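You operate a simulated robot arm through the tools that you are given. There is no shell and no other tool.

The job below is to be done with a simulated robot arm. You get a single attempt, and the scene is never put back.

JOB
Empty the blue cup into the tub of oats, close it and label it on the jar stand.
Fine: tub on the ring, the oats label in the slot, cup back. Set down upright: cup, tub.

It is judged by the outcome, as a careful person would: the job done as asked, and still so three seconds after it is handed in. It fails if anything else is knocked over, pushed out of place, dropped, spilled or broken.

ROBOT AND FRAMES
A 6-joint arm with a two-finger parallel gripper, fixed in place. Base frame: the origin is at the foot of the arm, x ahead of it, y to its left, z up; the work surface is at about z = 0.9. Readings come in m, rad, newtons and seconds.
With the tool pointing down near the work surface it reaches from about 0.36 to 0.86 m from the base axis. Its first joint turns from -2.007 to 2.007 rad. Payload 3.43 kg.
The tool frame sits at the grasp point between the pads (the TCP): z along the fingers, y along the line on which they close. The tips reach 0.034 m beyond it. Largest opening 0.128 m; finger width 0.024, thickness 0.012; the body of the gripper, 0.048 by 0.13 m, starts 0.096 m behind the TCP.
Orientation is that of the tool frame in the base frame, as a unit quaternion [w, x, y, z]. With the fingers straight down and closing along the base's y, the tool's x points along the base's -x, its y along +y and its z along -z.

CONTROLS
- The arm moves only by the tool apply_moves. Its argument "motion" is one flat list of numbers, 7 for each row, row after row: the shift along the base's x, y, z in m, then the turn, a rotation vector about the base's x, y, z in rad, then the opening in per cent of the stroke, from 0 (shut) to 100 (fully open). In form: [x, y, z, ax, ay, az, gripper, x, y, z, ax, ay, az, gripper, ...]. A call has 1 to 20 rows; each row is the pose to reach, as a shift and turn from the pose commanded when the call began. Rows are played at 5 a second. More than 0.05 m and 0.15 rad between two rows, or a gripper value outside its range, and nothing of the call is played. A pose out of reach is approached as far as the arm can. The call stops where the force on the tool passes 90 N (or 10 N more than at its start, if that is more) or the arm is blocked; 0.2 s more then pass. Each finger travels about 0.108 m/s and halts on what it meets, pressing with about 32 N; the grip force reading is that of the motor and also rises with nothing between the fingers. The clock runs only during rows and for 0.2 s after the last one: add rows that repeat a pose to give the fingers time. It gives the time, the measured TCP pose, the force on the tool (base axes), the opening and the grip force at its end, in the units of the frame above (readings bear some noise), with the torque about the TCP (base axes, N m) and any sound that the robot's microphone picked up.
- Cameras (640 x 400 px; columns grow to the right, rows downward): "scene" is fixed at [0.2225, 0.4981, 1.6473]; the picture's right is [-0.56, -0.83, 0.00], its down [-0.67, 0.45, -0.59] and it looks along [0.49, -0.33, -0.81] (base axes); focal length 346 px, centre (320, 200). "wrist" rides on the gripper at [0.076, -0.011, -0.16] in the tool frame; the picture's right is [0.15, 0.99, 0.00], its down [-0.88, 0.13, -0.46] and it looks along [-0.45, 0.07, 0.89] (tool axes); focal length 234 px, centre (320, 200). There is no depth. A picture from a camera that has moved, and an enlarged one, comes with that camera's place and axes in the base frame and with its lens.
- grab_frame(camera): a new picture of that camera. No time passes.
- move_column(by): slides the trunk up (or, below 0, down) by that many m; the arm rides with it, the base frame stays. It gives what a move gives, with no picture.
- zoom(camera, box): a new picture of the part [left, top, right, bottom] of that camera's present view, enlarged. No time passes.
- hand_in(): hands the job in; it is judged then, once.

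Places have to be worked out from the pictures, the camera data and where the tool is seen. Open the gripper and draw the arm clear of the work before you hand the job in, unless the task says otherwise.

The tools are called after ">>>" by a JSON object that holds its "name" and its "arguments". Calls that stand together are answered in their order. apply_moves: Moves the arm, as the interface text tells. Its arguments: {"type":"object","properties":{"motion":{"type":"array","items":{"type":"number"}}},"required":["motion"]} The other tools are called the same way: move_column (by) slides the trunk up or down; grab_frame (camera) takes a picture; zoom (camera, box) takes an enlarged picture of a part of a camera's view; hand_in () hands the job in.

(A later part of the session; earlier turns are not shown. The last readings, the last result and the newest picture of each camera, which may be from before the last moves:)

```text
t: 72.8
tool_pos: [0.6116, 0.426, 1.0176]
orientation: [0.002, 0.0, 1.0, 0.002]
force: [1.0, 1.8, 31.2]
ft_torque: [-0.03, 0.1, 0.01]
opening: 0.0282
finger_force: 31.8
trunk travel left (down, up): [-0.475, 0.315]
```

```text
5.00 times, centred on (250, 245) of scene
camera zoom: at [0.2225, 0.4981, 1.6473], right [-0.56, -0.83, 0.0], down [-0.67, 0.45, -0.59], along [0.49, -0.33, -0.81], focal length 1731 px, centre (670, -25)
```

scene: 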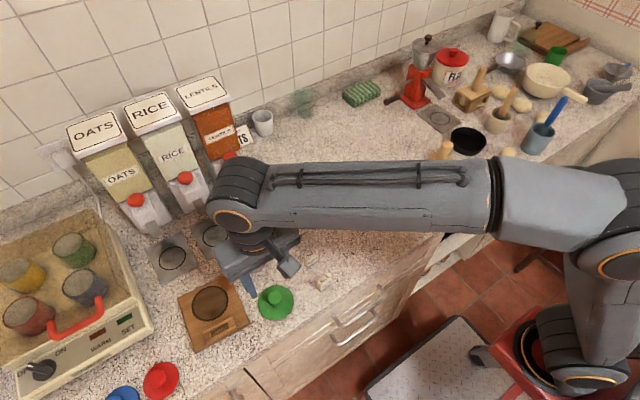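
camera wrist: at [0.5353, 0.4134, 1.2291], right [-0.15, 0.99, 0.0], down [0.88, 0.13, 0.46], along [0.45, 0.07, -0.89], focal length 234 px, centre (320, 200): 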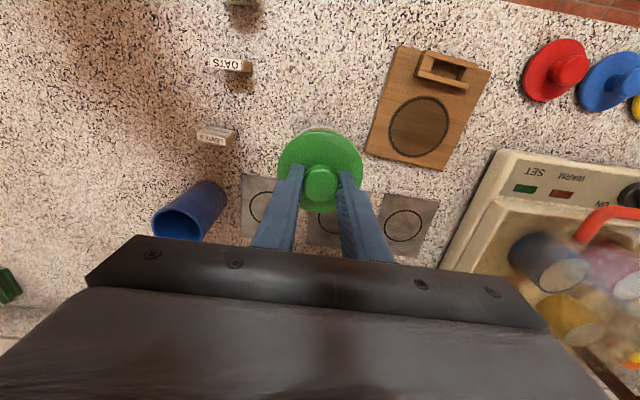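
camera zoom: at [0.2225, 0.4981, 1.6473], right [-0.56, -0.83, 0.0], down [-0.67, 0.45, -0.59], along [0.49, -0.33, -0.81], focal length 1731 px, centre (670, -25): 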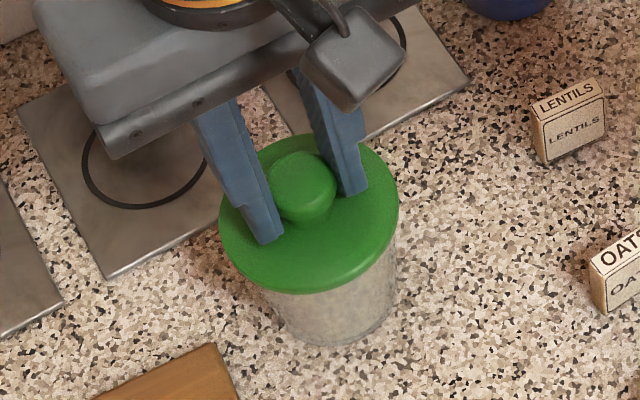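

Contact came at TCP z 1.0176 with 31 N. I zoom in close to see whether the lid is seated evenly on the rim.

>>> {"name": "zoom", "arguments": {"camera": "scene", "box": [228, 225, 272, 262]}}

>>> {"name": "grab_frame", "arguments": {"camera": "wrist"}}

```text
10.81 times, centred on (250, 244) of scene
camera zoom: at [0.2225, 0.4981, 1.6473], right [-0.56, -0.83, 0.0], down [-0.67, 0.45, -0.59], along [0.49, -0.33, -0.81], focal length 3742 px, centre (1077, -270)
```

zoom: 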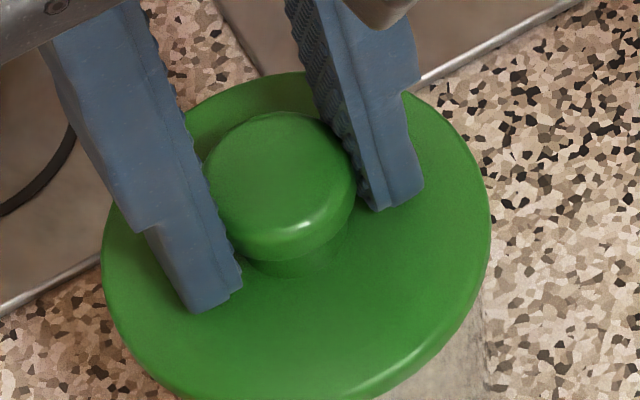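

```text
taken
camera wrist: at [0.5348, 0.4147, 1.177], right [-0.15, 0.99, 0.0], down [0.88, 0.13, 0.46], along [0.45, 0.07, -0.89], focal length 234 px, centre (320, 200)
```

wrist: 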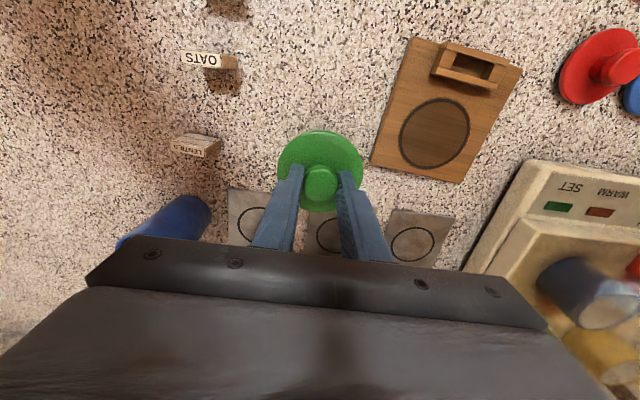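

The lid looks level on the tub. I press a little more to see whether it seats further or is already home.

>>> {"name": "apply_moves", "arguments": {"motion": [0, 0, -0.001, 0, 0, 0, 5, 0, 0, -0.002, 0, 0, 0, 5, 0, 0, -0.003, 0, 0, 0, 5, 0, 0, -0.003, 0, 0, 0, 5]}}

>>> {"name": "zoom", "arguments": {"camera": "scene", "box": [210, 205, 290, 285]}}

```text
t: 73.8
tool_pos: [0.6097, 0.4248, 1.0153]
orientation: [0.002, 0.0, 1.0, 0.001]
force: [3.2, 3.1, 48.3]
ft_torque: [0.05, 0.0, 0.02]
opening: 0.0279
finger_force: 32.1
trunk travel left (down, up): [-0.475, 0.315]
```

```text
5.00 times, centred on (250, 245) of scene
camera zoom: at [0.2225, 0.4981, 1.6473], right [-0.56, -0.83, 0.0], down [-0.67, 0.45, -0.59], along [0.49, -0.33, -0.81], focal length 1731 px, centre (670, -25)
```

zoom: 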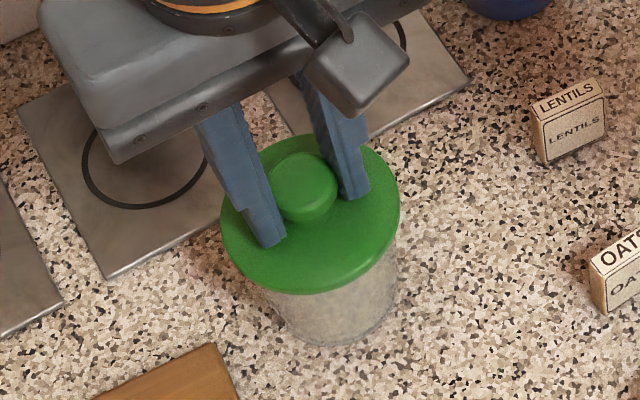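

It is firmly home (48 N with almost no travel), so I ease off the load and open the fingers to release the knob.

>>> {"name": "apply_moves", "arguments": {"motion": [0, 0, 0.003, 0, 0, 0, 5, 0, 0, 0.006, 0, 0, 0, 5, 0, 0, 0.006, 0, 0, 0, 5]}}

```text
t: 74.6
tool_pos: [0.6108, 0.4247, 1.0159]
orientation: [-0.002, 0.0, 1.0, -0.001]
force: [1.5, 3.9, 11.4]
ft_torque: [0.39, -0.15, 0.0]
opening: 0.0279
finger_force: 32.1
trunk travel left (down, up): [-0.475, 0.315]
```

The load is down to 11 N with the TCP at 1.016. I open the fingers now.

>>> {"name": "apply_moves", "arguments": {"motion": [0, 0, 0.001, 0, 0, 0, 22, 0, 0, 0.001, 0, 0, 0, 30, 0, 0, 0.001, 0, 0, 0, 45, 0, 0, 0.001, 0, 0, 0, 45]}}

>>> {"name": "zoom", "arguments": {"camera": "scene", "box": [210, 205, 290, 285]}}

>>> {"name": "zoom", "arguments": {"camera": "wrist", "box": [250, 100, 390, 220]}}

```text
t: 75.6
tool_pos: [0.6125, 0.4249, 1.0189]
orientation: [-0.001, 0.0, 1.0, -0.001]
force: [-0.5, -0.8, 0.2]
ft_torque: [0.02, -0.01, -0.01]
opening: 0.0578
finger_force: 0.1
trunk travel left (down, up): [-0.475, 0.315]
heard: snap
```

```text
5.00 times, centred on (250, 245) of scene
camera zoom: at [0.2225, 0.4981, 1.6473], right [-0.56, -0.83, 0.0], down [-0.67, 0.45, -0.59], along [0.49, -0.33, -0.81], focal length 1731 px, centre (670, -25)
```

zoom: 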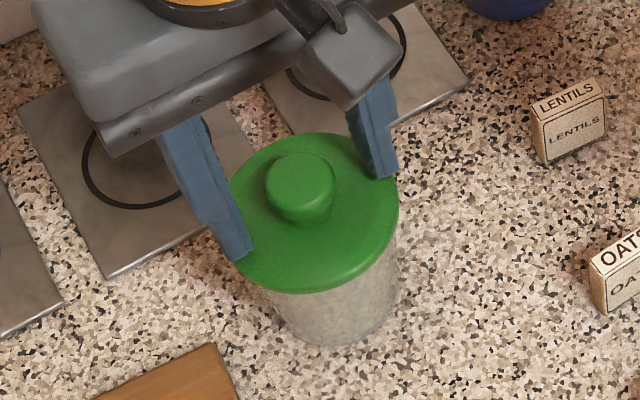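

```text
3.33 times, centred on (320, 160) of wrist
camera zoom: at [0.5361, 0.4148, 1.1774], right [-0.15, 0.99, 0.0], down [0.88, 0.13, 0.45], along [0.45, 0.07, -0.89], focal length 781 px, centre (320, 333)
```

zoom: 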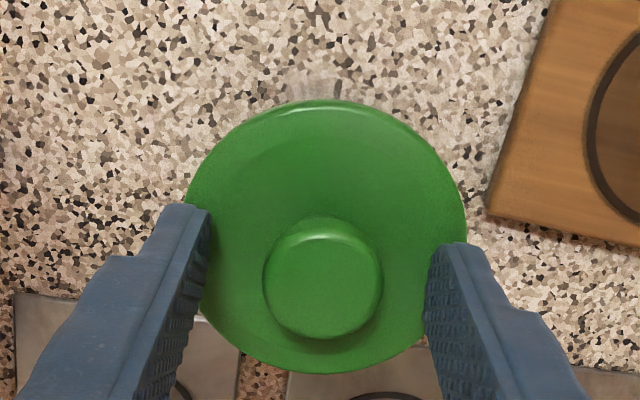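

A snap was heard: the lid is on. I rise clear of the knob, open fully and turn the hand by -0.6 rad so the fingers will straddle the closed tub without meeting the stand's corner.

>>> {"name": "apply_moves", "arguments": {"motion": [0, 0, 0.025, 0, 0, 0, 45, 0, 0, 0.05, 0, 0, 0, 60, -0.001, 0.0005, 0.065, 0, 0, -0.12, 80, -0.001, 0.0005, 0.07, 0, 0, -0.24, 100, -0.001, 0.0005, 0.07, 0, 0, -0.36, 100, -0.001, 0.0005, 0.07, 0, 0, -0.48, 100, -0.001, 0.0005, 0.07, 0, 0, -0.6, 100, -0.001, 0.0005, 0.07, 0, 0, -0.6, 100]}}

>>> {"name": "grab_frame", "arguments": {"camera": "wrist"}}

>>> {"name": "zoom", "arguments": {"camera": "scene", "box": [170, 190, 350, 320]}}

```text
t: 77.4
tool_pos: [0.6101, 0.4259, 1.0894]
orientation: [0.0, 0.295, 0.956, 0.0]
force: [0.3, -0.7, -0.2]
ft_torque: [-0.03, 0.02, 0.0]
opening: 0.1279
finger_force: 0.0
trunk travel left (down, up): [-0.475, 0.315]
```

```text
taken
camera wrist: at [0.5419, 0.4602, 1.2477], right [0.44, 0.9, 0.0], down [0.8, -0.39, 0.46], along [0.41, -0.2, -0.89], focal length 234 px, centre (320, 200)
```

wrist: 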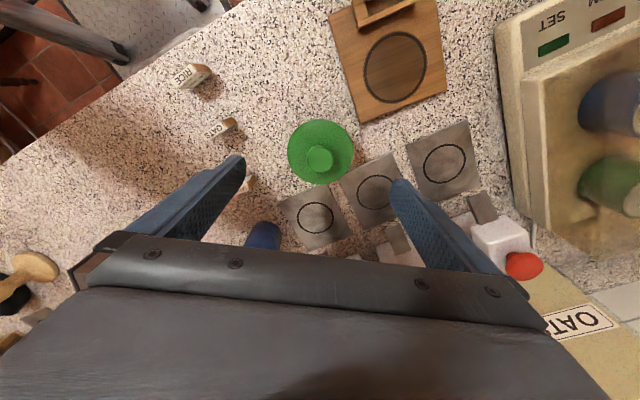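

```text
3.08 times, centred on (260, 255) of scene
camera zoom: at [0.2225, 0.4981, 1.6473], right [-0.56, -0.83, 0.0], down [-0.67, 0.45, -0.59], along [0.49, -0.33, -0.81], focal length 1065 px, centre (505, 31)
```

zoom: 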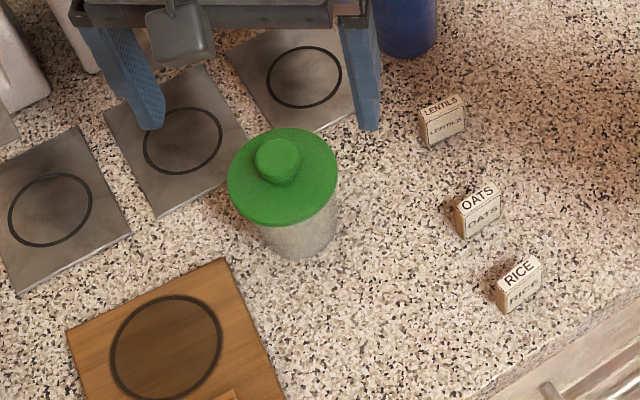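

The closed tub looks level, centred at about (0.611, 0.4265). I descend with the fingers fully open to grip its body below the lid.

>>> {"name": "apply_moves", "arguments": {"motion": [0.001, 0.0006, -0.04, 0, 0, 0, 100, 0.001, 0.0006, -0.08, 0, 0, 0, 100, 0.001, 0.0006, -0.11, 0, 0, 0, 100, 0.001, 0.0006, -0.125, 0, 0, 0, 100, 0.001, 0.0006, -0.1324, 0, 0, 0, 100, 0.001, 0.0006, -0.1324, 0, 0, 0, 100]}}

>>> {"name": "grab_frame", "arguments": {"camera": "wrist"}}

>>> {"name": "zoom", "arguments": {"camera": "scene", "box": [190, 200, 320, 300]}}

```text
t: 78.8
tool_pos: [0.6113, 0.4261, 0.9565]
orientation: [-0.001, 0.294, 0.956, 0.001]
force: [-0.3, -0.2, -0.6]
ft_torque: [0.0, 0.0, 0.0]
opening: 0.1279
finger_force: 0.0
trunk travel left (down, up): [-0.475, 0.315]
```

```text
taken
camera wrist: at [0.5426, 0.4601, 1.1153], right [0.44, 0.9, 0.0], down [0.8, -0.39, 0.46], along [0.41, -0.2, -0.89], focal length 234 px, centre (320, 200)
```

wrist: 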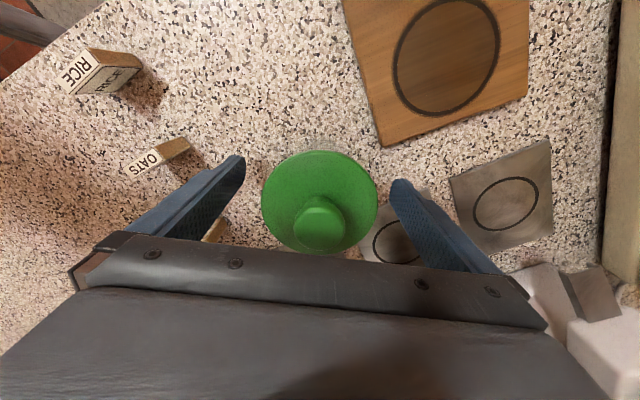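

```text
4.00 times, centred on (255, 250) of scene
camera zoom: at [0.2225, 0.4981, 1.6473], right [-0.56, -0.83, 0.0], down [-0.67, 0.45, -0.59], along [0.49, -0.33, -0.81], focal length 1385 px, centre (580, 0)
```

zoom: 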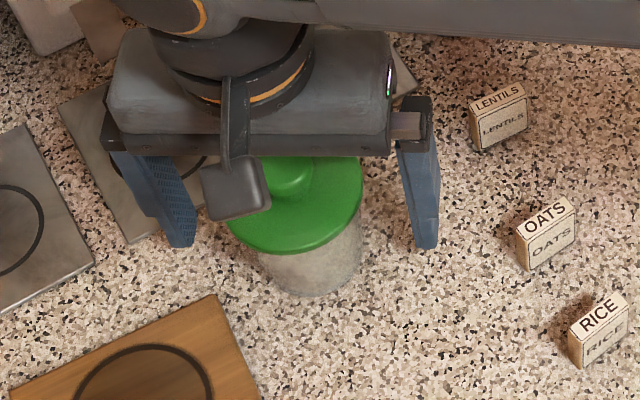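

The fingers straddle the tub evenly with the tips near z 0.922. I close on the tub body.

>>> {"name": "apply_moves", "arguments": {"motion": [0, 0, 0, 0, 0, 0, 80, 0, 0, 0, 0, 0, 0, 62, 0, 0, 0, 0, 0, 0, 50, 0, 0, 0, 0, 0, 0, 35, 0, 0, 0, 0, 0, 0, 35, 0, 0, 0, 0, 0, 0, 35]}}

>>> {"name": "grab_frame", "arguments": {"camera": "wrist"}}

```text
t: 80.2
tool_pos: [0.6111, 0.4263, 0.9552]
orientation: [0.0, 0.294, 0.956, 0.0]
force: [0.7, 0.5, 0.4]
ft_torque: [-0.01, 0.0, 0.03]
opening: 0.0759
finger_force: 31.8
trunk travel left (down, up): [-0.475, 0.315]
heard: snap
```

```text
taken
camera wrist: at [0.5426, 0.4601, 1.1153], right [0.44, 0.9, 0.0], down [0.8, -0.39, 0.46], along [0.41, -0.2, -0.89], focal length 234 px, centre (320, 200)
```

wrist: 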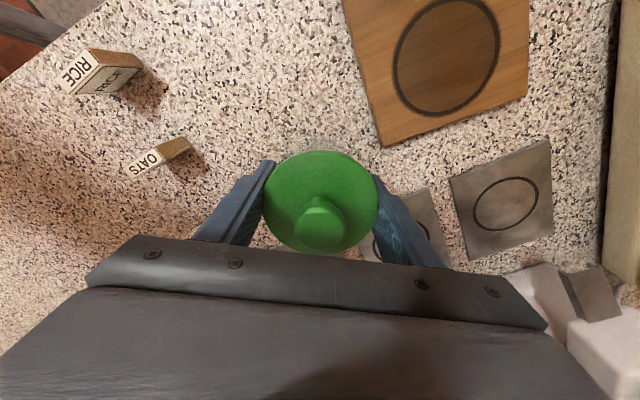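

The fingers stopped at 0.0759 m, about the lid's diameter, and a snap was heard, so they may be holding the lid's edge. I look closely before moving anything.

>>> {"name": "zoom", "arguments": {"camera": "scene", "box": [215, 215, 295, 280]}}

>>> {"name": "zoom", "arguments": {"camera": "wrist", "box": [240, 130, 400, 260]}}

```text
6.15 times, centred on (255, 248) of scene
camera zoom: at [0.2225, 0.4981, 1.6473], right [-0.56, -0.83, 0.0], down [-0.67, 0.45, -0.59], along [0.49, -0.33, -0.81], focal length 2130 px, centre (720, -92)
```

zoom: 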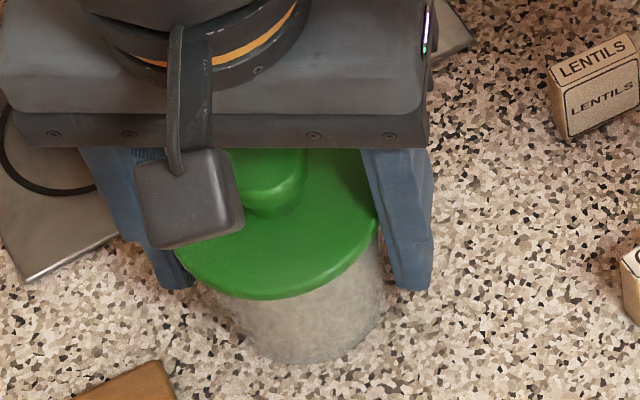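

```text
3.08 times, centred on (320, 195) of wrist
camera zoom: at [0.5426, 0.4601, 1.1153], right [0.44, 0.9, 0.0], down [0.8, -0.39, 0.46], along [0.41, -0.2, -0.89], focal length 720 px, centre (320, 215)
```

zoom: 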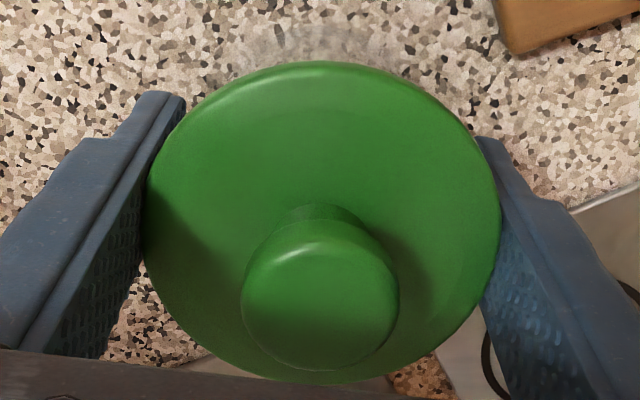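

The lid still looks level and centred, gripped by its edge. To learn whether it is latched to the tub, I lift only 4 mm and read the weight.

>>> {"name": "apply_moves", "arguments": {"motion": [0, 0, 0.001, 0, 0, 0, 35, 0, 0, 0.002, 0, 0, 0, 35, 0, 0, 0.003, 0, 0, 0, 35, 0, 0, 0.004, 0, 0, 0, 35, 0, 0, 0.004, 0, 0, 0, 35, 0, 0, 0.004, 0, 0, 0, 35]}}

>>> {"name": "zoom", "arguments": {"camera": "scene", "box": [215, 215, 295, 280]}}

>>> {"name": "zoom", "arguments": {"camera": "wrist", "box": [240, 130, 400, 260]}}

```text
t: 81.6
tool_pos: [0.6115, 0.4261, 0.9605]
orientation: [0.0, 0.295, 0.956, 0.0]
force: [0.6, -0.6, -0.3]
ft_torque: [-0.01, 0.0, 0.0]
opening: 0.0756
finger_force: 31.9
trunk travel left (down, up): [-0.475, 0.315]
```

```text
6.15 times, centred on (255, 248) of scene
camera zoom: at [0.2225, 0.4981, 1.6473], right [-0.56, -0.83, 0.0], down [-0.67, 0.45, -0.59], along [0.49, -0.33, -0.81], focal length 2130 px, centre (720, -92)
```

zoom: 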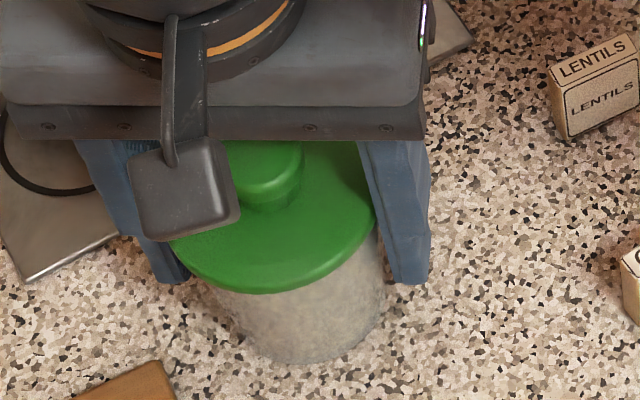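

```text
3.08 times, centred on (320, 195) of wrist
camera zoom: at [0.5428, 0.4605, 1.1202], right [0.44, 0.9, 0.0], down [0.8, -0.39, 0.46], along [0.41, -0.2, -0.89], focal length 720 px, centre (320, 215)
```

zoom: 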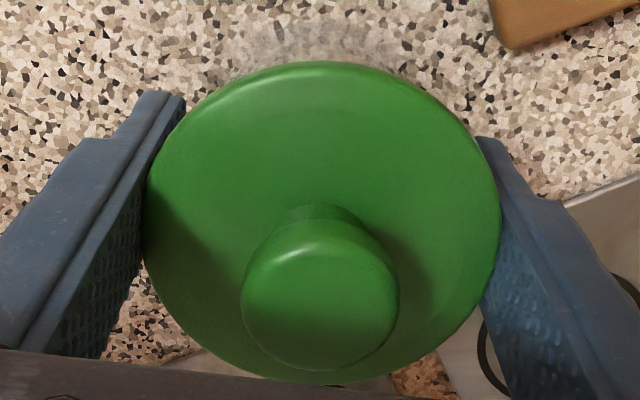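

Only the lid rose, so squeezing its edge had unlatched it; the tub stayed put. I lower the lid the 4 mm back onto the rim and open the fingers.

>>> {"name": "apply_moves", "arguments": {"motion": [0, 0, -0.002, 0, 0, 0, 35, 0, 0, -0.0035, 0, 0, 0, 35, 0, 0, -0.004, 0, 0, 0, 35, 0, 0, -0.004, 0, 0, 0, 60, 0, 0, -0.004, 0, 0, 0, 75, 0, 0, -0.004, 0, 0, 0, 100, 0, 0, -0.004, 0, 0, 0, 100]}}

>>> {"name": "zoom", "arguments": {"camera": "scene", "box": [215, 215, 295, 280]}}

>>> {"name": "zoom", "arguments": {"camera": "wrist", "box": [240, 130, 400, 260]}}

```text
t: 83.2
tool_pos: [0.6118, 0.4263, 0.9553]
orientation: [0.0, 0.295, 0.956, 0.0]
force: [0.0, 0.6, 0.5]
ft_torque: [0.03, 0.03, -0.02]
opening: 0.1281
finger_force: 0.0
trunk travel left (down, up): [-0.475, 0.315]
heard: snap
```

```text
6.15 times, centred on (255, 248) of scene
camera zoom: at [0.2225, 0.4981, 1.6473], right [-0.56, -0.83, 0.0], down [-0.67, 0.45, -0.59], along [0.49, -0.33, -0.81], focal length 2130 px, centre (720, -92)
```

zoom: 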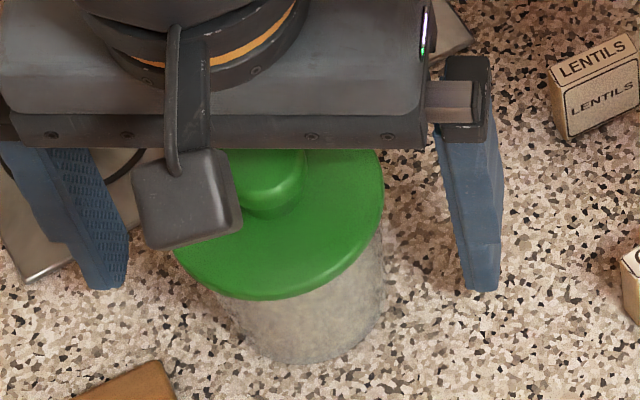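

```text
3.08 times, centred on (320, 195) of wrist
camera zoom: at [0.5426, 0.4608, 1.1155], right [0.44, 0.9, 0.0], down [0.8, -0.39, 0.46], along [0.41, -0.2, -0.89], focal length 720 px, centre (320, 215)
```

zoom: 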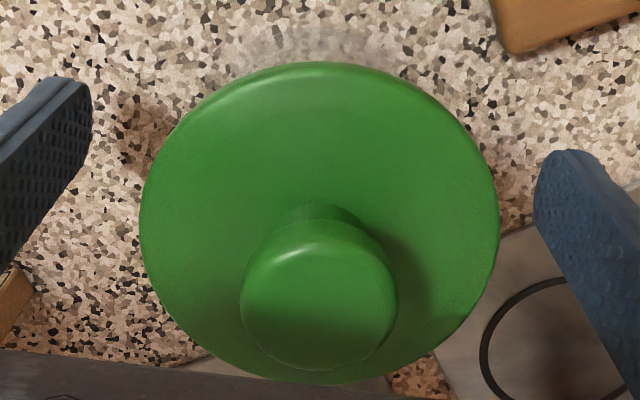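

Another snap on release: the lid latches when let go in place and unlatches when gripped, so the closed tub cannot be carried by its lid. I'll set the lid aside, move the open tub by its body to the ring, and close it there; first I rise and turn the hand to about -0.075 rad.

>>> {"name": "apply_moves", "arguments": {"motion": [0, 0, 0.035, 0, 0, 0, 100, 0, 0, 0.07, 0, 0, 0, 100, 0, 0, 0.1, 0, 0, 0, 100, 0, 0, 0.115, 0, 0, 0.13, 90, 0, 0, 0.115, 0, 0, 0.26, 75, 0, 0, 0.115, 0, 0, 0.39, 60, 0, 0, 0.115, 0, 0, 0.525, 45, 0, 0, 0.115, 0, 0, 0.525, 45]}}

>>> {"name": "zoom", "arguments": {"camera": "wrist", "box": [240, 100, 400, 220]}}

>>> {"name": "zoom", "arguments": {"camera": "scene", "box": [190, 200, 320, 300]}}

```text
t: 85.0
tool_pos: [0.6116, 0.4256, 1.0706]
orientation: [0.0, 0.037, 0.999, 0.0]
force: [0.2, 0.8, 0.0]
ft_torque: [-0.01, -0.02, -0.03]
opening: 0.0575
finger_force: 0.1
trunk travel left (down, up): [-0.475, 0.315]
```

```text
3.33 times, centred on (320, 160) of wrist
camera zoom: at [0.535, 0.4215, 1.2301], right [-0.07, 1.0, 0.0], down [0.89, 0.07, 0.46], along [0.45, 0.03, -0.89], focal length 781 px, centre (320, 333)
```

zoom: 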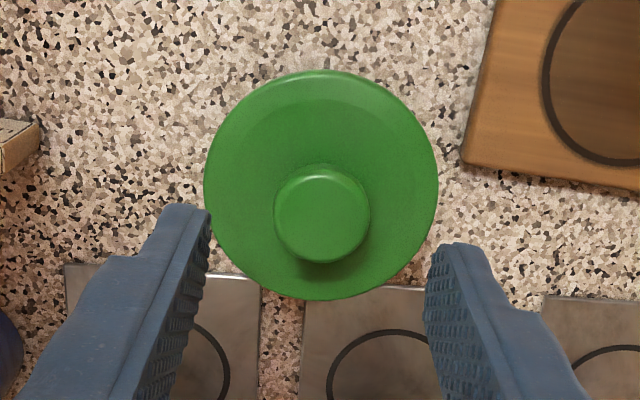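

```text
4.00 times, centred on (255, 250) of scene
camera zoom: at [0.2225, 0.4981, 1.6473], right [-0.56, -0.83, 0.0], down [-0.67, 0.45, -0.59], along [0.49, -0.33, -0.81], focal length 1385 px, centre (580, 0)
```

zoom: 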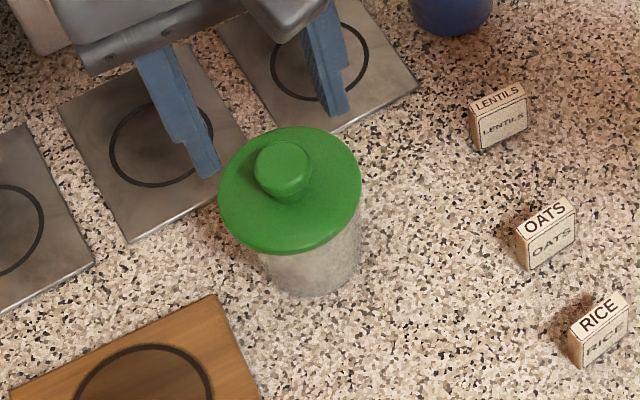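

The knob is at about (0.610, 0.4265). I descend around it to z 1.020, just above the lid plate.

>>> {"name": "apply_moves", "arguments": {"motion": [-0.001, 0.0006, -0.02, 0, 0, 0, 45, -0.001, 0.0006, -0.038, 0, 0, 0, 45, -0.001, 0.0006, -0.0495, 0, 0, 0, 45, -0.001, 0.0006, -0.0495, 0, 0, 0, 30, -0.001, 0.0006, -0.0495, 0, 0, 0, 20, -0.001, 0.0006, -0.0495, 0, 0, 0, 5, -0.001, 0.0006, -0.0495, 0, 0, 0, 5]}}

>>> {"name": "zoom", "arguments": {"camera": "wrist", "box": [240, 100, 400, 220]}}

```text
t: 86.6
tool_pos: [0.6101, 0.4276, 1.0201]
orientation: [0.0, 0.039, 0.999, 0.0]
force: [-0.4, -0.6, -0.1]
ft_torque: [-0.01, -0.03, -0.01]
opening: 0.0281
finger_force: 32.0
trunk travel left (down, up): [-0.475, 0.315]
heard: snap
```

```text
3.33 times, centred on (320, 160) of wrist
camera zoom: at [0.5338, 0.4225, 1.1808], right [-0.07, 1.0, 0.0], down [0.89, 0.06, 0.46], along [0.45, 0.03, -0.89], focal length 781 px, centre (320, 333)
```

zoom: 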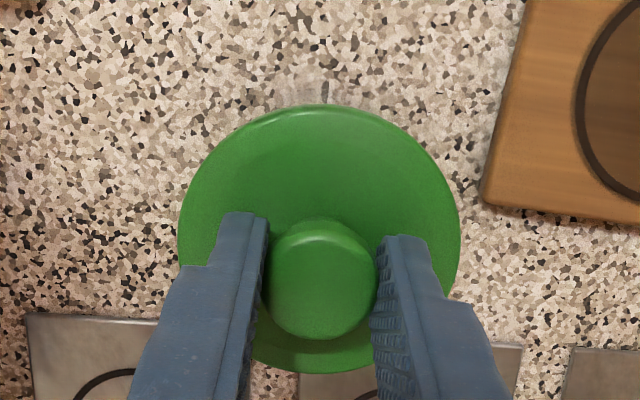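

The snap on gripping confirms the latch behaviour. I lift the lid off and carry it back over its free spot on the counter.

>>> {"name": "apply_moves", "arguments": {"motion": [0, 0, 0.004, 0, 0, 0, 5, 0, 0, 0.012, 0, 0, 0, 5, 0, 0, 0.035, 0, 0, 0, 5, 0, 0, 0.06, 0, 0, 0, 5, 0, 0, 0.075, 0, 0, 0, 5, -0.02, 0.0007, 0.08, 0, 0, 0, 5, -0.055, 0.002, 0.08, 0, 0, 0, 5, -0.09, 0.003, 0.08, 0, 0, 0, 5, -0.11, 0.0035, 0.075, 0, 0, 0, 5, -0.1156, 0.0039, 0.06, 0, 0, 0, 5, -0.1156, 0.0039, 0.06, 0, 0, 0, 5]}}

>>> {"name": "zoom", "arguments": {"camera": "scene", "box": [180, 190, 340, 320]}}

>>> {"name": "grab_frame", "arguments": {"camera": "wrist"}}

```text
t: 89.0
tool_pos: [0.4939, 0.4318, 1.0822]
orientation: [0.0, 0.038, 0.999, 0.0]
force: [0.2, -0.1, -0.8]
ft_torque: [-0.02, -0.02, 0.02]
opening: 0.0281
finger_force: 32.3
trunk travel left (down, up): [-0.475, 0.315]
```

```text
3.08 times, centred on (260, 255) of scene
camera zoom: at [0.2225, 0.4981, 1.6473], right [-0.56, -0.83, 0.0], down [-0.67, 0.45, -0.59], along [0.49, -0.33, -0.81], focal length 1065 px, centre (505, 31)
```

zoom: 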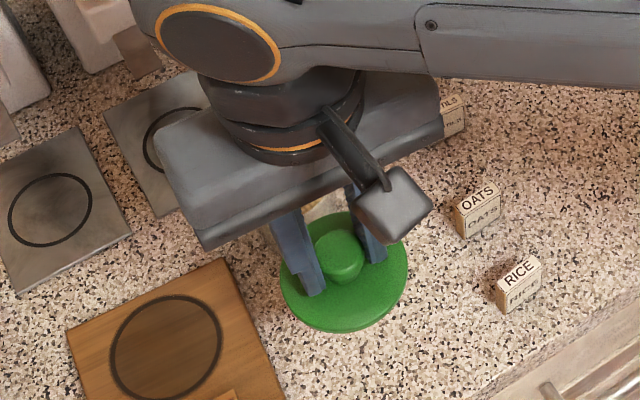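

```text
taken
camera wrist: at [0.4189, 0.4266, 1.2409], right [-0.07, 1.0, 0.0], down [0.89, 0.06, 0.46], along [0.45, 0.03, -0.89], focal length 234 px, centre (320, 200)
```

wrist: 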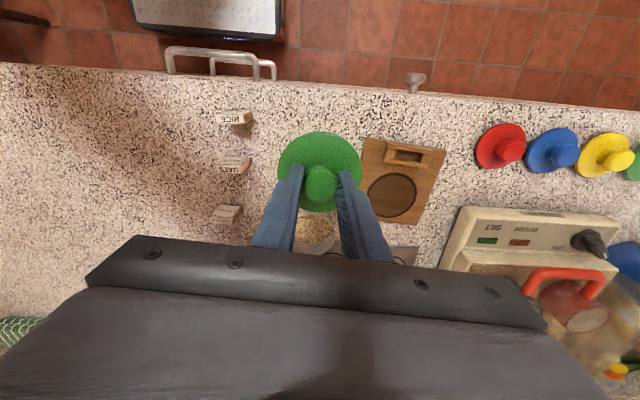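

The tub stayed behind undisturbed. I lower the lid to the counter, slowing near contact.

>>> {"name": "apply_moves", "arguments": {"motion": [0.0005, 0, -0.035, 0, 0, 0, 5, 0.0005, 0, -0.07, 0, 0, 0, 5, 0.0005, 0, -0.1, 0, 0, 0, 5, 0.0005, 0, -0.118, 0, 0, 0, 5, 0.0005, 0, -0.126, 0, 0, 0, 5, 0.0005, 0, -0.129, 0, 0, 0, 5, 0.0005, 0, -0.131, 0, 0, 0, 5]}}

```text
t: 90.6
tool_pos: [0.4957, 0.4304, 0.9519]
orientation: [0.001, 0.038, 0.999, 0.001]
force: [-1.4, -2.3, 11.1]
ft_torque: [-0.13, 0.07, 0.0]
opening: 0.0282
finger_force: 32.0
trunk travel left (down, up): [-0.475, 0.315]
```

The lid is on the counter (11 N contact). I release it and rise clear.

>>> {"name": "apply_moves", "arguments": {"motion": [0, 0, 0.0005, 0, 0, 0, 22, 0, 0, 0.0005, 0, 0, 0, 32, 0, 0, 0.0005, 0, 0, 0, 45, 0, 0, 0.0005, 0, 0, 0, 45, 0, 0, 0.03, 0, 0, 0, 45, 0, 0, 0.065, 0, 0, 0, 60, 0, 0, 0.1, 0, 0, 0, 75, 0, 0, 0.13, 0, 0, 0, 75, 0, 0, 0.13, 0, 0, 0, 75]}}

>>> {"name": "grab_frame", "arguments": {"camera": "wrist"}}

>>> {"name": "zoom", "arguments": {"camera": "wrist", "box": [280, 110, 440, 230]}}

>>> {"name": "zoom", "arguments": {"camera": "scene", "box": [170, 230, 310, 340]}}

```text
t: 92.6
tool_pos: [0.4944, 0.4318, 1.0784]
orientation: [-0.001, 0.037, 0.999, 0.0]
force: [-0.1, 0.1, -0.8]
ft_torque: [0.0, -0.01, -0.04]
opening: 0.0963
finger_force: 0.1
trunk travel left (down, up): [-0.475, 0.315]
```

```text
taken
camera wrist: at [0.4181, 0.4273, 1.2385], right [-0.07, 1.0, 0.0], down [0.89, 0.06, 0.46], along [0.45, 0.03, -0.89], focal length 234 px, centre (320, 200)
```

wrist: 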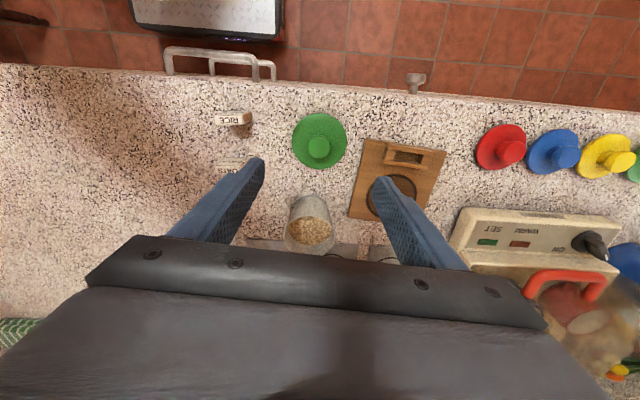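

```text
3.33 times, centred on (360, 170) of wrist
camera zoom: at [0.4181, 0.4273, 1.2385], right [-0.07, 1.0, 0.0], down [0.89, 0.06, 0.46], along [0.45, 0.03, -0.89], focal length 781 px, centre (187, 300)
```

zoom: 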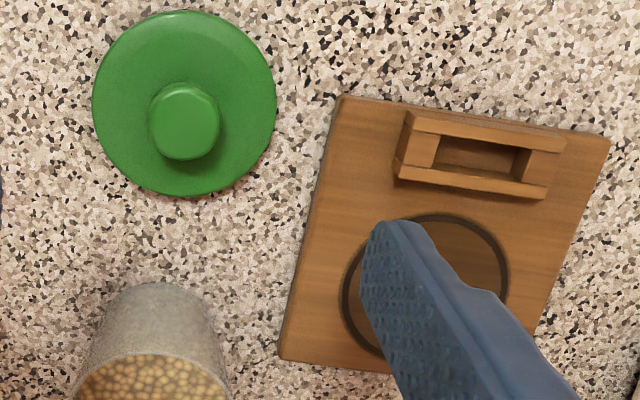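

```text
3.64 times, centred on (240, 285) of scene
camera zoom: at [0.2225, 0.4981, 1.6473], right [-0.56, -0.83, 0.0], down [-0.67, 0.45, -0.59], along [0.49, -0.33, -0.81], focal length 1259 px, centre (611, -109)
```

zoom: 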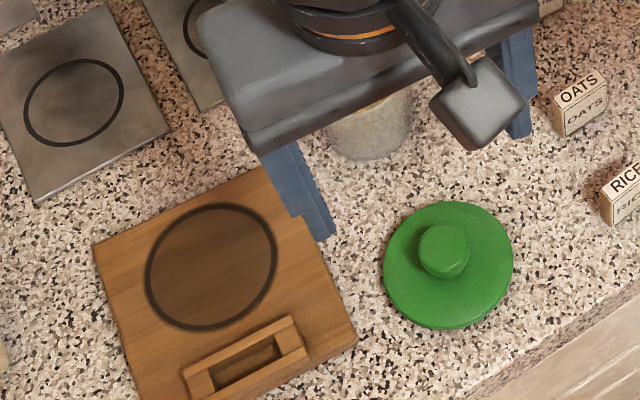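

The lid is back on its spot and the tub is untouched. Before moving the tub I shift the hand over the stand for an unobstructed wrist view of the ring and slot.

>>> {"name": "apply_moves", "arguments": {"motion": [-0.011, 0.0295, 0.018, 0, 0, 0, 75, -0.022, 0.059, 0.036, 0, 0, 0, 85, -0.033, 0.0885, 0.054, 0, 0, 0, 95, -0.044, 0.118, 0.072, 0, 0, 0, 100, -0.044, 0.118, 0.072, 0, 0, 0, 100]}}

>>> {"name": "zoom", "arguments": {"camera": "wrist", "box": [240, 90, 400, 230]}}

>>> {"name": "zoom", "arguments": {"camera": "scene", "box": [160, 260, 270, 360]}}

```text
t: 93.8
tool_pos: [0.4516, 0.5501, 1.1517]
orientation: [0.0, 0.038, 0.999, 0.0]
force: [-0.4, 0.5, -0.4]
ft_torque: [0.02, 0.01, 0.01]
opening: 0.1282
finger_force: 0.0
trunk travel left (down, up): [-0.475, 0.315]
```

```text
2.86 times, centred on (320, 160) of wrist
camera zoom: at [0.3753, 0.5449, 1.3117], right [-0.07, 1.0, 0.0], down [0.89, 0.06, 0.46], along [0.45, 0.03, -0.89], focal length 669 px, centre (320, 314)
```

zoom: 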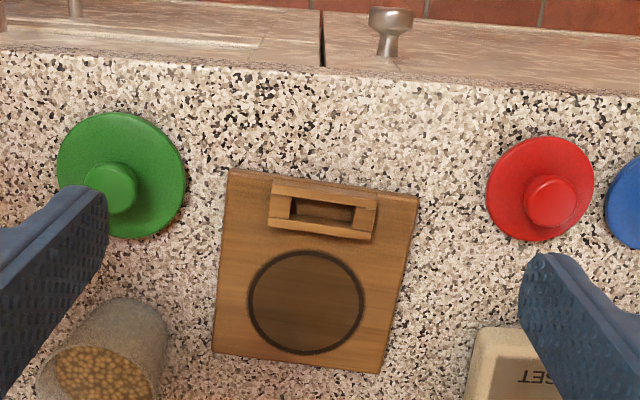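

```text
4.00 times, centred on (215, 310) of scene
camera zoom: at [0.2225, 0.4981, 1.6473], right [-0.56, -0.83, 0.0], down [-0.67, 0.45, -0.59], along [0.49, -0.33, -0.81], focal length 1385 px, centre (740, -240)
```

zoom: 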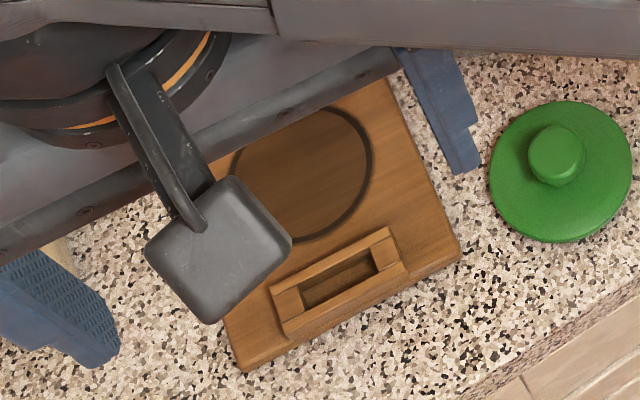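

The ring centre comes out at about (0.571, 0.5495) and the slot near (0.501, 0.555). Now I go over the open tub with the fingers at 75 %.

>>> {"name": "apply_moves", "arguments": {"motion": [0.03, -0.0235, -0.005, 0, 0, 0, 95, 0.065, -0.05, -0.015, 0, 0, 0, 85, 0.098, -0.077, -0.03, 0, 0, 0, 75, 0.13, -0.101, -0.05, 0, 0, 0, 75, 0.15, -0.117, -0.07, 0, 0, 0, 75, 0.1594, -0.1241, -0.0817, 0, 0, 0, 75, 0.1594, -0.1241, -0.0817, 0, 0, 0, 75]}}

>>> {"name": "grab_frame", "arguments": {"camera": "wrist"}}

>>> {"name": "zoom", "arguments": {"camera": "scene", "box": [190, 200, 320, 300]}}

```text
t: 95.4
tool_pos: [0.612, 0.4247, 1.0694]
orientation: [0.0, 0.038, 0.999, 0.0]
force: [0.1, -0.1, -0.5]
ft_torque: [0.01, -0.03, 0.0]
opening: 0.096
finger_force: 0.0
trunk travel left (down, up): [-0.475, 0.315]
```

```text
taken
camera wrist: at [0.5355, 0.4198, 1.2294], right [-0.07, 1.0, 0.0], down [0.89, 0.06, 0.46], along [0.45, 0.03, -0.89], focal length 234 px, centre (320, 200)
```

wrist: 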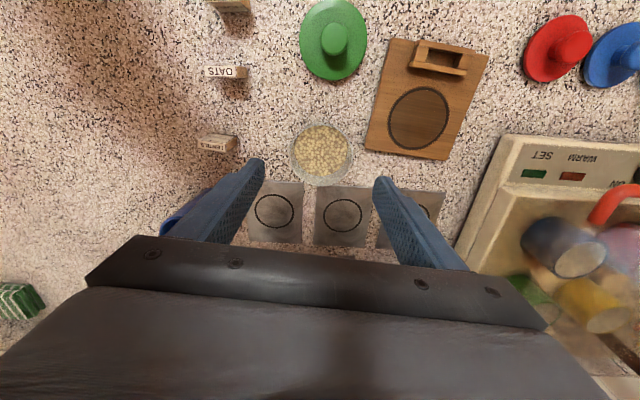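

```text
4.00 times, centred on (255, 250) of scene
camera zoom: at [0.2225, 0.4981, 1.6473], right [-0.56, -0.83, 0.0], down [-0.67, 0.45, -0.59], along [0.49, -0.33, -0.81], focal length 1385 px, centre (580, 0)
```

zoom: 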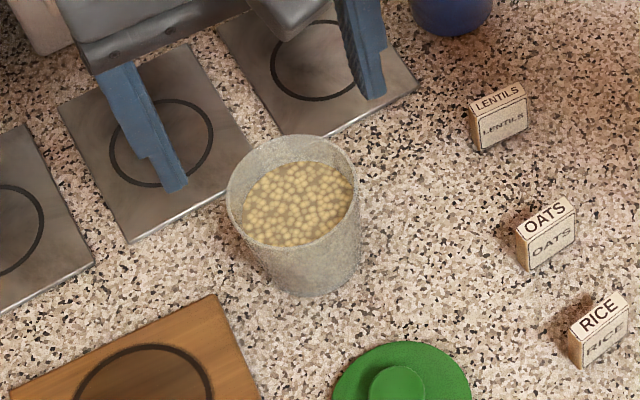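

The tub is centred at about (0.611, 0.4263) and the grain is well below the rim. I narrow to 68 % to keep the left finger off the stand's corner and descend to z 0.952.

>>> {"name": "apply_moves", "arguments": {"motion": [-0.001, 0.0016, -0.03, 0, 0, 0, 68, -0.001, 0.0016, -0.06, 0, 0, 0, 68, -0.001, 0.0016, -0.09, 0, 0, 0, 68, -0.001, 0.0016, -0.11, 0, 0, 0, 68, -0.001, 0.0016, -0.1174, 0, 0, 0, 68, -0.001, 0.0016, -0.1174, 0, 0, 0, 68]}}

>>> {"name": "zoom", "arguments": {"camera": "wrist", "box": [220, 120, 420, 260]}}

>>> {"name": "zoom", "arguments": {"camera": "scene", "box": [190, 200, 320, 300]}}

```text
t: 96.8
tool_pos: [0.6105, 0.4267, 0.9518]
orientation: [-0.001, 0.037, 0.999, 0.0]
force: [0.2, -0.3, -0.4]
ft_torque: [-0.01, 0.02, -0.03]
opening: 0.0871
finger_force: 0.1
trunk travel left (down, up): [-0.475, 0.315]
```

```text
2.86 times, centred on (320, 190) of wrist
camera zoom: at [0.5334, 0.4217, 1.1116], right [-0.07, 1.0, 0.0], down [0.89, 0.06, 0.46], along [0.45, 0.03, -0.89], focal length 669 px, centre (320, 229)
```

zoom: 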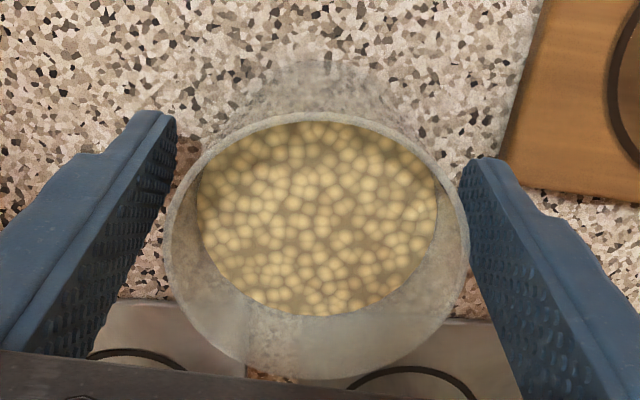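

```text
4.00 times, centred on (255, 250) of scene
camera zoom: at [0.2225, 0.4981, 1.6473], right [-0.56, -0.83, 0.0], down [-0.67, 0.45, -0.59], along [0.49, -0.33, -0.81], focal length 1385 px, centre (580, 0)
```

zoom: 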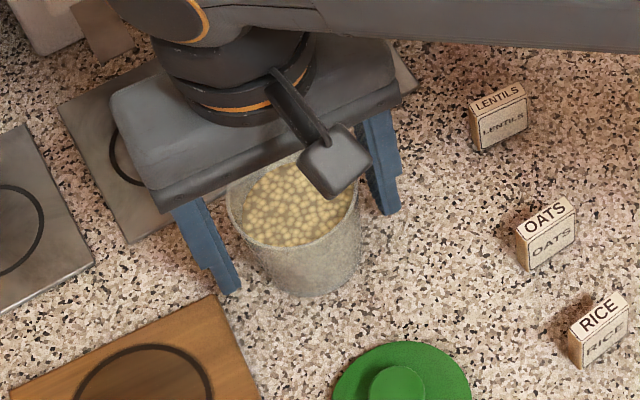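

The tub is well centred between the fingers. I close on its body.

>>> {"name": "apply_moves", "arguments": {"motion": [0, 0, 0, 0, 0, 0, 60, 0, 0, 0, 0, 0, 0, 52, 0, 0, 0, 0, 0, 0, 40, 0, 0, 0, 0, 0, 0, 35, 0, 0, 0, 0, 0, 0, 35]}}

>>> {"name": "zoom", "arguments": {"camera": "wrist", "box": [220, 120, 420, 260]}}

```text
t: 98.0
tool_pos: [0.6094, 0.4273, 0.9531]
orientation: [0.0, 0.037, 0.999, -0.001]
force: [-0.4, -0.5, -0.4]
ft_torque: [0.03, 0.01, 0.02]
opening: 0.0701
finger_force: 32.1
trunk travel left (down, up): [-0.475, 0.315]
```

```text
2.86 times, centred on (320, 190) of wrist
camera zoom: at [0.5334, 0.4218, 1.1118], right [-0.07, 1.0, 0.0], down [0.89, 0.06, 0.46], along [0.45, 0.03, -0.89], focal length 669 px, centre (320, 229)
```

zoom: 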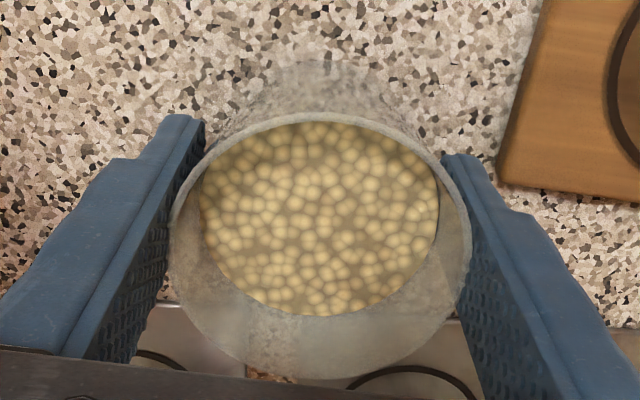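

The tub is gripped at 0.0701 m. I lift it gently by 5 cm and check that it is level.

>>> {"name": "apply_moves", "arguments": {"motion": [0, 0, 0.003, 0, 0, 0, 35, 0, 0, 0.01, 0, 0, 0, 35, 0, 0, 0.02, 0, 0, 0, 35, 0, 0, 0.032, 0, 0, 0, 35, 0, 0, 0.042, 0, 0, 0, 35, 0, 0, 0.048, 0, 0, 0, 35, 0, 0, 0.05, 0, 0, 0, 35, 0, 0, 0.05, 0, 0, 0, 35]}}

>>> {"name": "zoom", "arguments": {"camera": "scene", "box": [170, 190, 330, 310]}}

>>> {"name": "zoom", "arguments": {"camera": "wrist", "box": [220, 120, 420, 260]}}

```text
t: 99.8
tool_pos: [0.6106, 0.4274, 1.0035]
orientation: [0.001, 0.037, 0.999, 0.0]
force: [-0.2, -0.1, -0.5]
ft_torque: [0.03, 0.02, -0.01]
opening: 0.0703
finger_force: 32.1
trunk travel left (down, up): [-0.475, 0.315]
```

```text
3.33 times, centred on (250, 250) of scene
camera zoom: at [0.2225, 0.4981, 1.6473], right [-0.56, -0.83, 0.0], down [-0.67, 0.45, -0.59], along [0.49, -0.33, -0.81], focal length 1154 px, centre (553, 33)
```

zoom: 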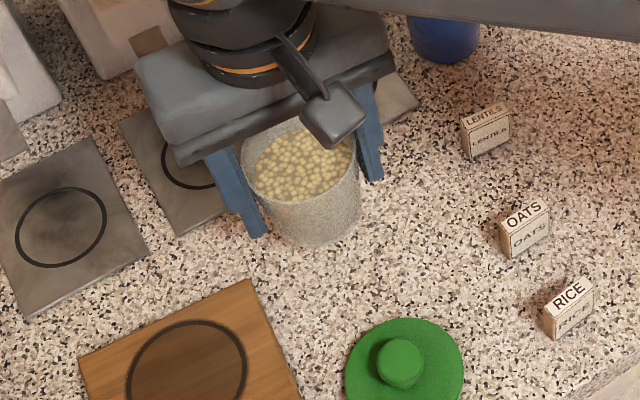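

```text
2.86 times, centred on (320, 190) of wrist
camera zoom: at [0.5338, 0.4219, 1.1626], right [-0.07, 1.0, 0.0], down [0.89, 0.06, 0.46], along [0.45, 0.03, -0.89], focal length 669 px, centre (320, 229)
```

zoom: 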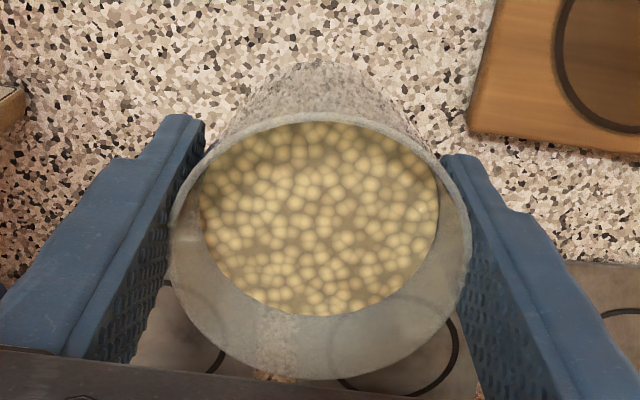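

The tub is level and steady. I carry it slowly over the stand so its axis comes above the ring centre (0.571, 0.5495).

>>> {"name": "apply_moves", "arguments": {"motion": [-0.002, 0.006, 0, 0, 0, 0, 35, -0.007, 0.02, 0, 0, 0, 0, 35, -0.014, 0.041, 0, 0, 0, 0, 35, -0.021, 0.063, 0, 0, 0, 0, 35, -0.028, 0.084, 0, 0, 0, 0, 35, -0.034, 0.103, 0, 0, 0, 0, 35, -0.039, 0.1155, 0, 0, 0, 0, 35, -0.0408, 0.1219, 0, 0, 0, 0, 35, -0.0408, 0.1219, 0, 0, 0, 0, 35]}}

>>> {"name": "zoom", "arguments": {"camera": "scene", "box": [140, 220, 300, 350]}}

>>> {"name": "grab_frame", "arguments": {"camera": "wrist"}}

```text
t: 101.8
tool_pos: [0.5689, 0.5487, 1.003]
orientation: [0.0, 0.037, 0.999, 0.001]
force: [-0.1, 0.4, -1.2]
ft_torque: [-0.03, -0.02, 0.02]
opening: 0.0702
finger_force: 31.5
trunk travel left (down, up): [-0.475, 0.315]
```

```text
3.08 times, centred on (220, 285) of scene
camera zoom: at [0.2225, 0.4981, 1.6473], right [-0.56, -0.83, 0.0], down [-0.67, 0.45, -0.59], along [0.49, -0.33, -0.81], focal length 1065 px, centre (628, -62)
```

zoom: 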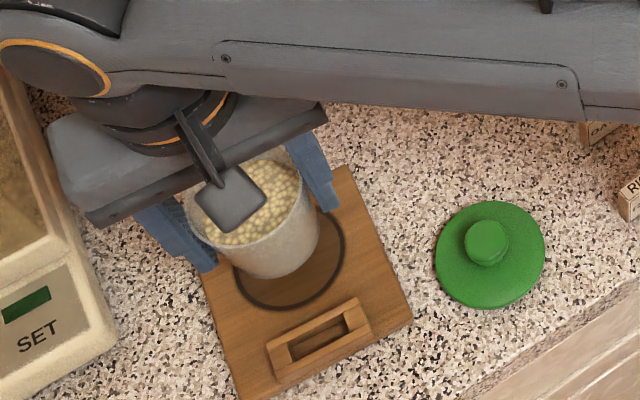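

```text
taken
camera wrist: at [0.4934, 0.544, 1.1625], right [-0.07, 1.0, 0.0], down [0.89, 0.06, 0.46], along [0.45, 0.03, -0.89], focal length 234 px, centre (320, 200)
```

wrist: 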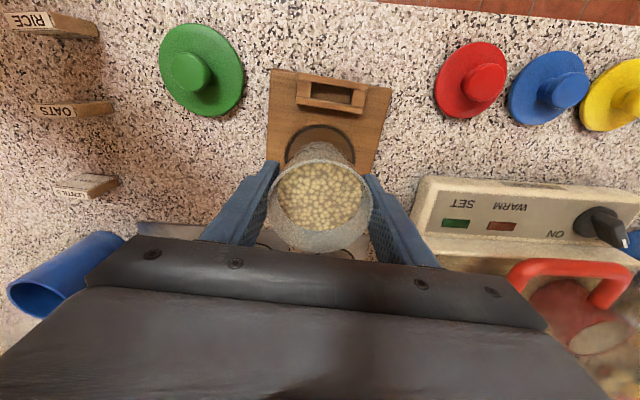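

The tub is over the ring. I lower it toward the board, slowing for the last centimetre.

>>> {"name": "apply_moves", "arguments": {"motion": [0.0006, 0.0006, -0.006, 0, 0, 0, 35, 0.0006, 0.0006, -0.014, 0, 0, 0, 35, 0.0006, 0.0006, -0.021, 0, 0, 0, 35, 0.0006, 0.0006, -0.026, 0, 0, 0, 35, 0.0006, 0.0006, -0.029, 0, 0, 0, 35, 0.0006, 0.0006, -0.029, 0, 0, 0, 35]}}

>>> {"name": "zoom", "arguments": {"camera": "scene", "box": [160, 250, 270, 340]}}

>>> {"name": "zoom", "arguments": {"camera": "wrist", "box": [250, 60, 400, 180]}}

```text
t: 103.2
tool_pos: [0.5694, 0.5485, 0.9727]
orientation: [0.001, 0.038, 0.999, -0.002]
force: [0.7, 0.5, -0.2]
ft_torque: [-0.01, -0.03, 0.04]
opening: 0.0703
finger_force: 32.3
trunk travel left (down, up): [-0.475, 0.315]
```

```text
4.44 times, centred on (215, 295) of scene
camera zoom: at [0.2225, 0.4981, 1.6473], right [-0.56, -0.83, 0.0], down [-0.67, 0.45, -0.59], along [0.49, -0.33, -0.81], focal length 1539 px, centre (787, -222)
```

zoom: 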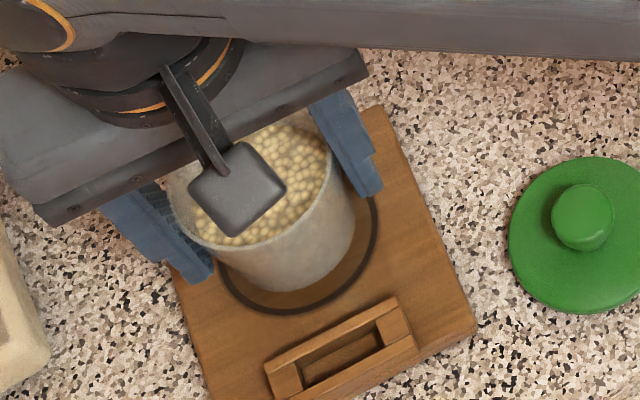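

```text
3.33 times, centred on (325, 120) of wrist
camera zoom: at [0.4935, 0.5447, 1.1328], right [-0.07, 1.0, 0.0], down [0.89, 0.06, 0.45], along [0.45, 0.03, -0.89], focal length 781 px, centre (303, 467)
```

zoom: 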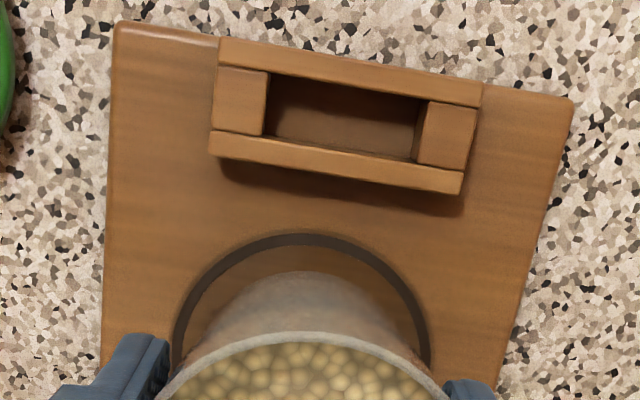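

The tub base is concentric with the ring. I lower in 2 mm steps until it touches.

>>> {"name": "apply_moves", "arguments": {"motion": [0.0005, 0.0005, -0.002, 0, 0, 0, 35, 0.0005, 0.0005, -0.004, 0, 0, 0, 35, 0.0005, 0.0005, -0.006, 0, 0, 0, 35, 0.0005, 0.0005, -0.007, 0, 0, 0, 35]}}

```text
t: 104.2
tool_pos: [0.5698, 0.5507, 0.968]
orientation: [0.0, 0.037, 0.999, 0.0]
force: [-0.4, 0.1, -0.8]
ft_torque: [-0.01, -0.01, 0.01]
opening: 0.0697
finger_force: 31.8
trunk travel left (down, up): [-0.475, 0.315]
```

No contact yet; I continue another 5 mm in small steps.

>>> {"name": "apply_moves", "arguments": {"motion": [0, 0, -0.0015, 0, 0, 0, 35, 0, 0, -0.003, 0, 0, 0, 35, 0, 0, -0.004, 0, 0, 0, 35, 0, 0, -0.005, 0, 0, 0, 35]}}

```text
t: 105.2
tool_pos: [0.5697, 0.5496, 0.9636]
orientation: [0.002, 0.038, 0.999, 0.001]
force: [1.4, 1.9, 11.3]
ft_torque: [0.05, 0.05, 0.05]
opening: 0.0694
finger_force: 31.7
trunk travel left (down, up): [-0.475, 0.315]
```

Contact at z 0.9636 (11 N), so the board top is near z 0.911. I check the base against the ring before letting go.

>>> {"name": "zoom", "arguments": {"camera": "scene", "box": [180, 260, 260, 335]}}

>>> {"name": "zoom", "arguments": {"camera": "wrist", "box": [250, 60, 400, 230]}}

```text
5.33 times, centred on (220, 298) of scene
camera zoom: at [0.2225, 0.4981, 1.6473], right [-0.56, -0.83, 0.0], down [-0.67, 0.45, -0.59], along [0.49, -0.33, -0.81], focal length 1846 px, centre (853, -320)
```

zoom: 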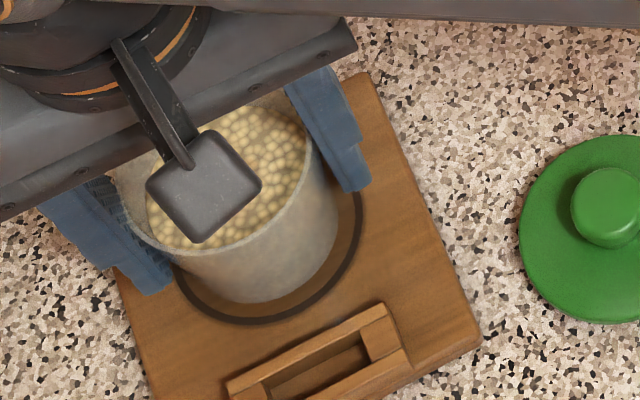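

```text
2.35 times, centred on (325, 145) of wrist
camera zoom: at [0.4936, 0.5447, 1.1235], right [-0.07, 1.0, 0.0], down [0.89, 0.06, 0.46], along [0.46, 0.03, -0.89], focal length 551 px, centre (308, 329)
```

zoom: 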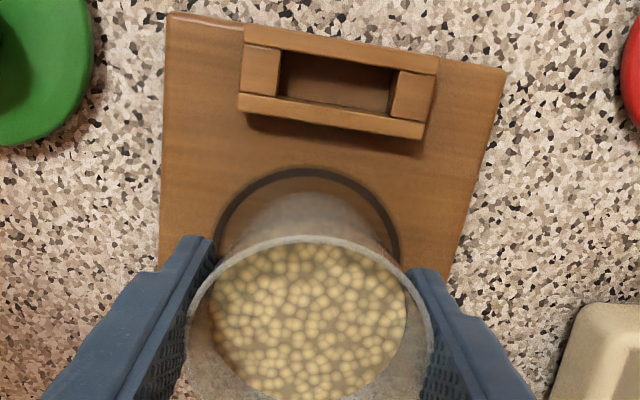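

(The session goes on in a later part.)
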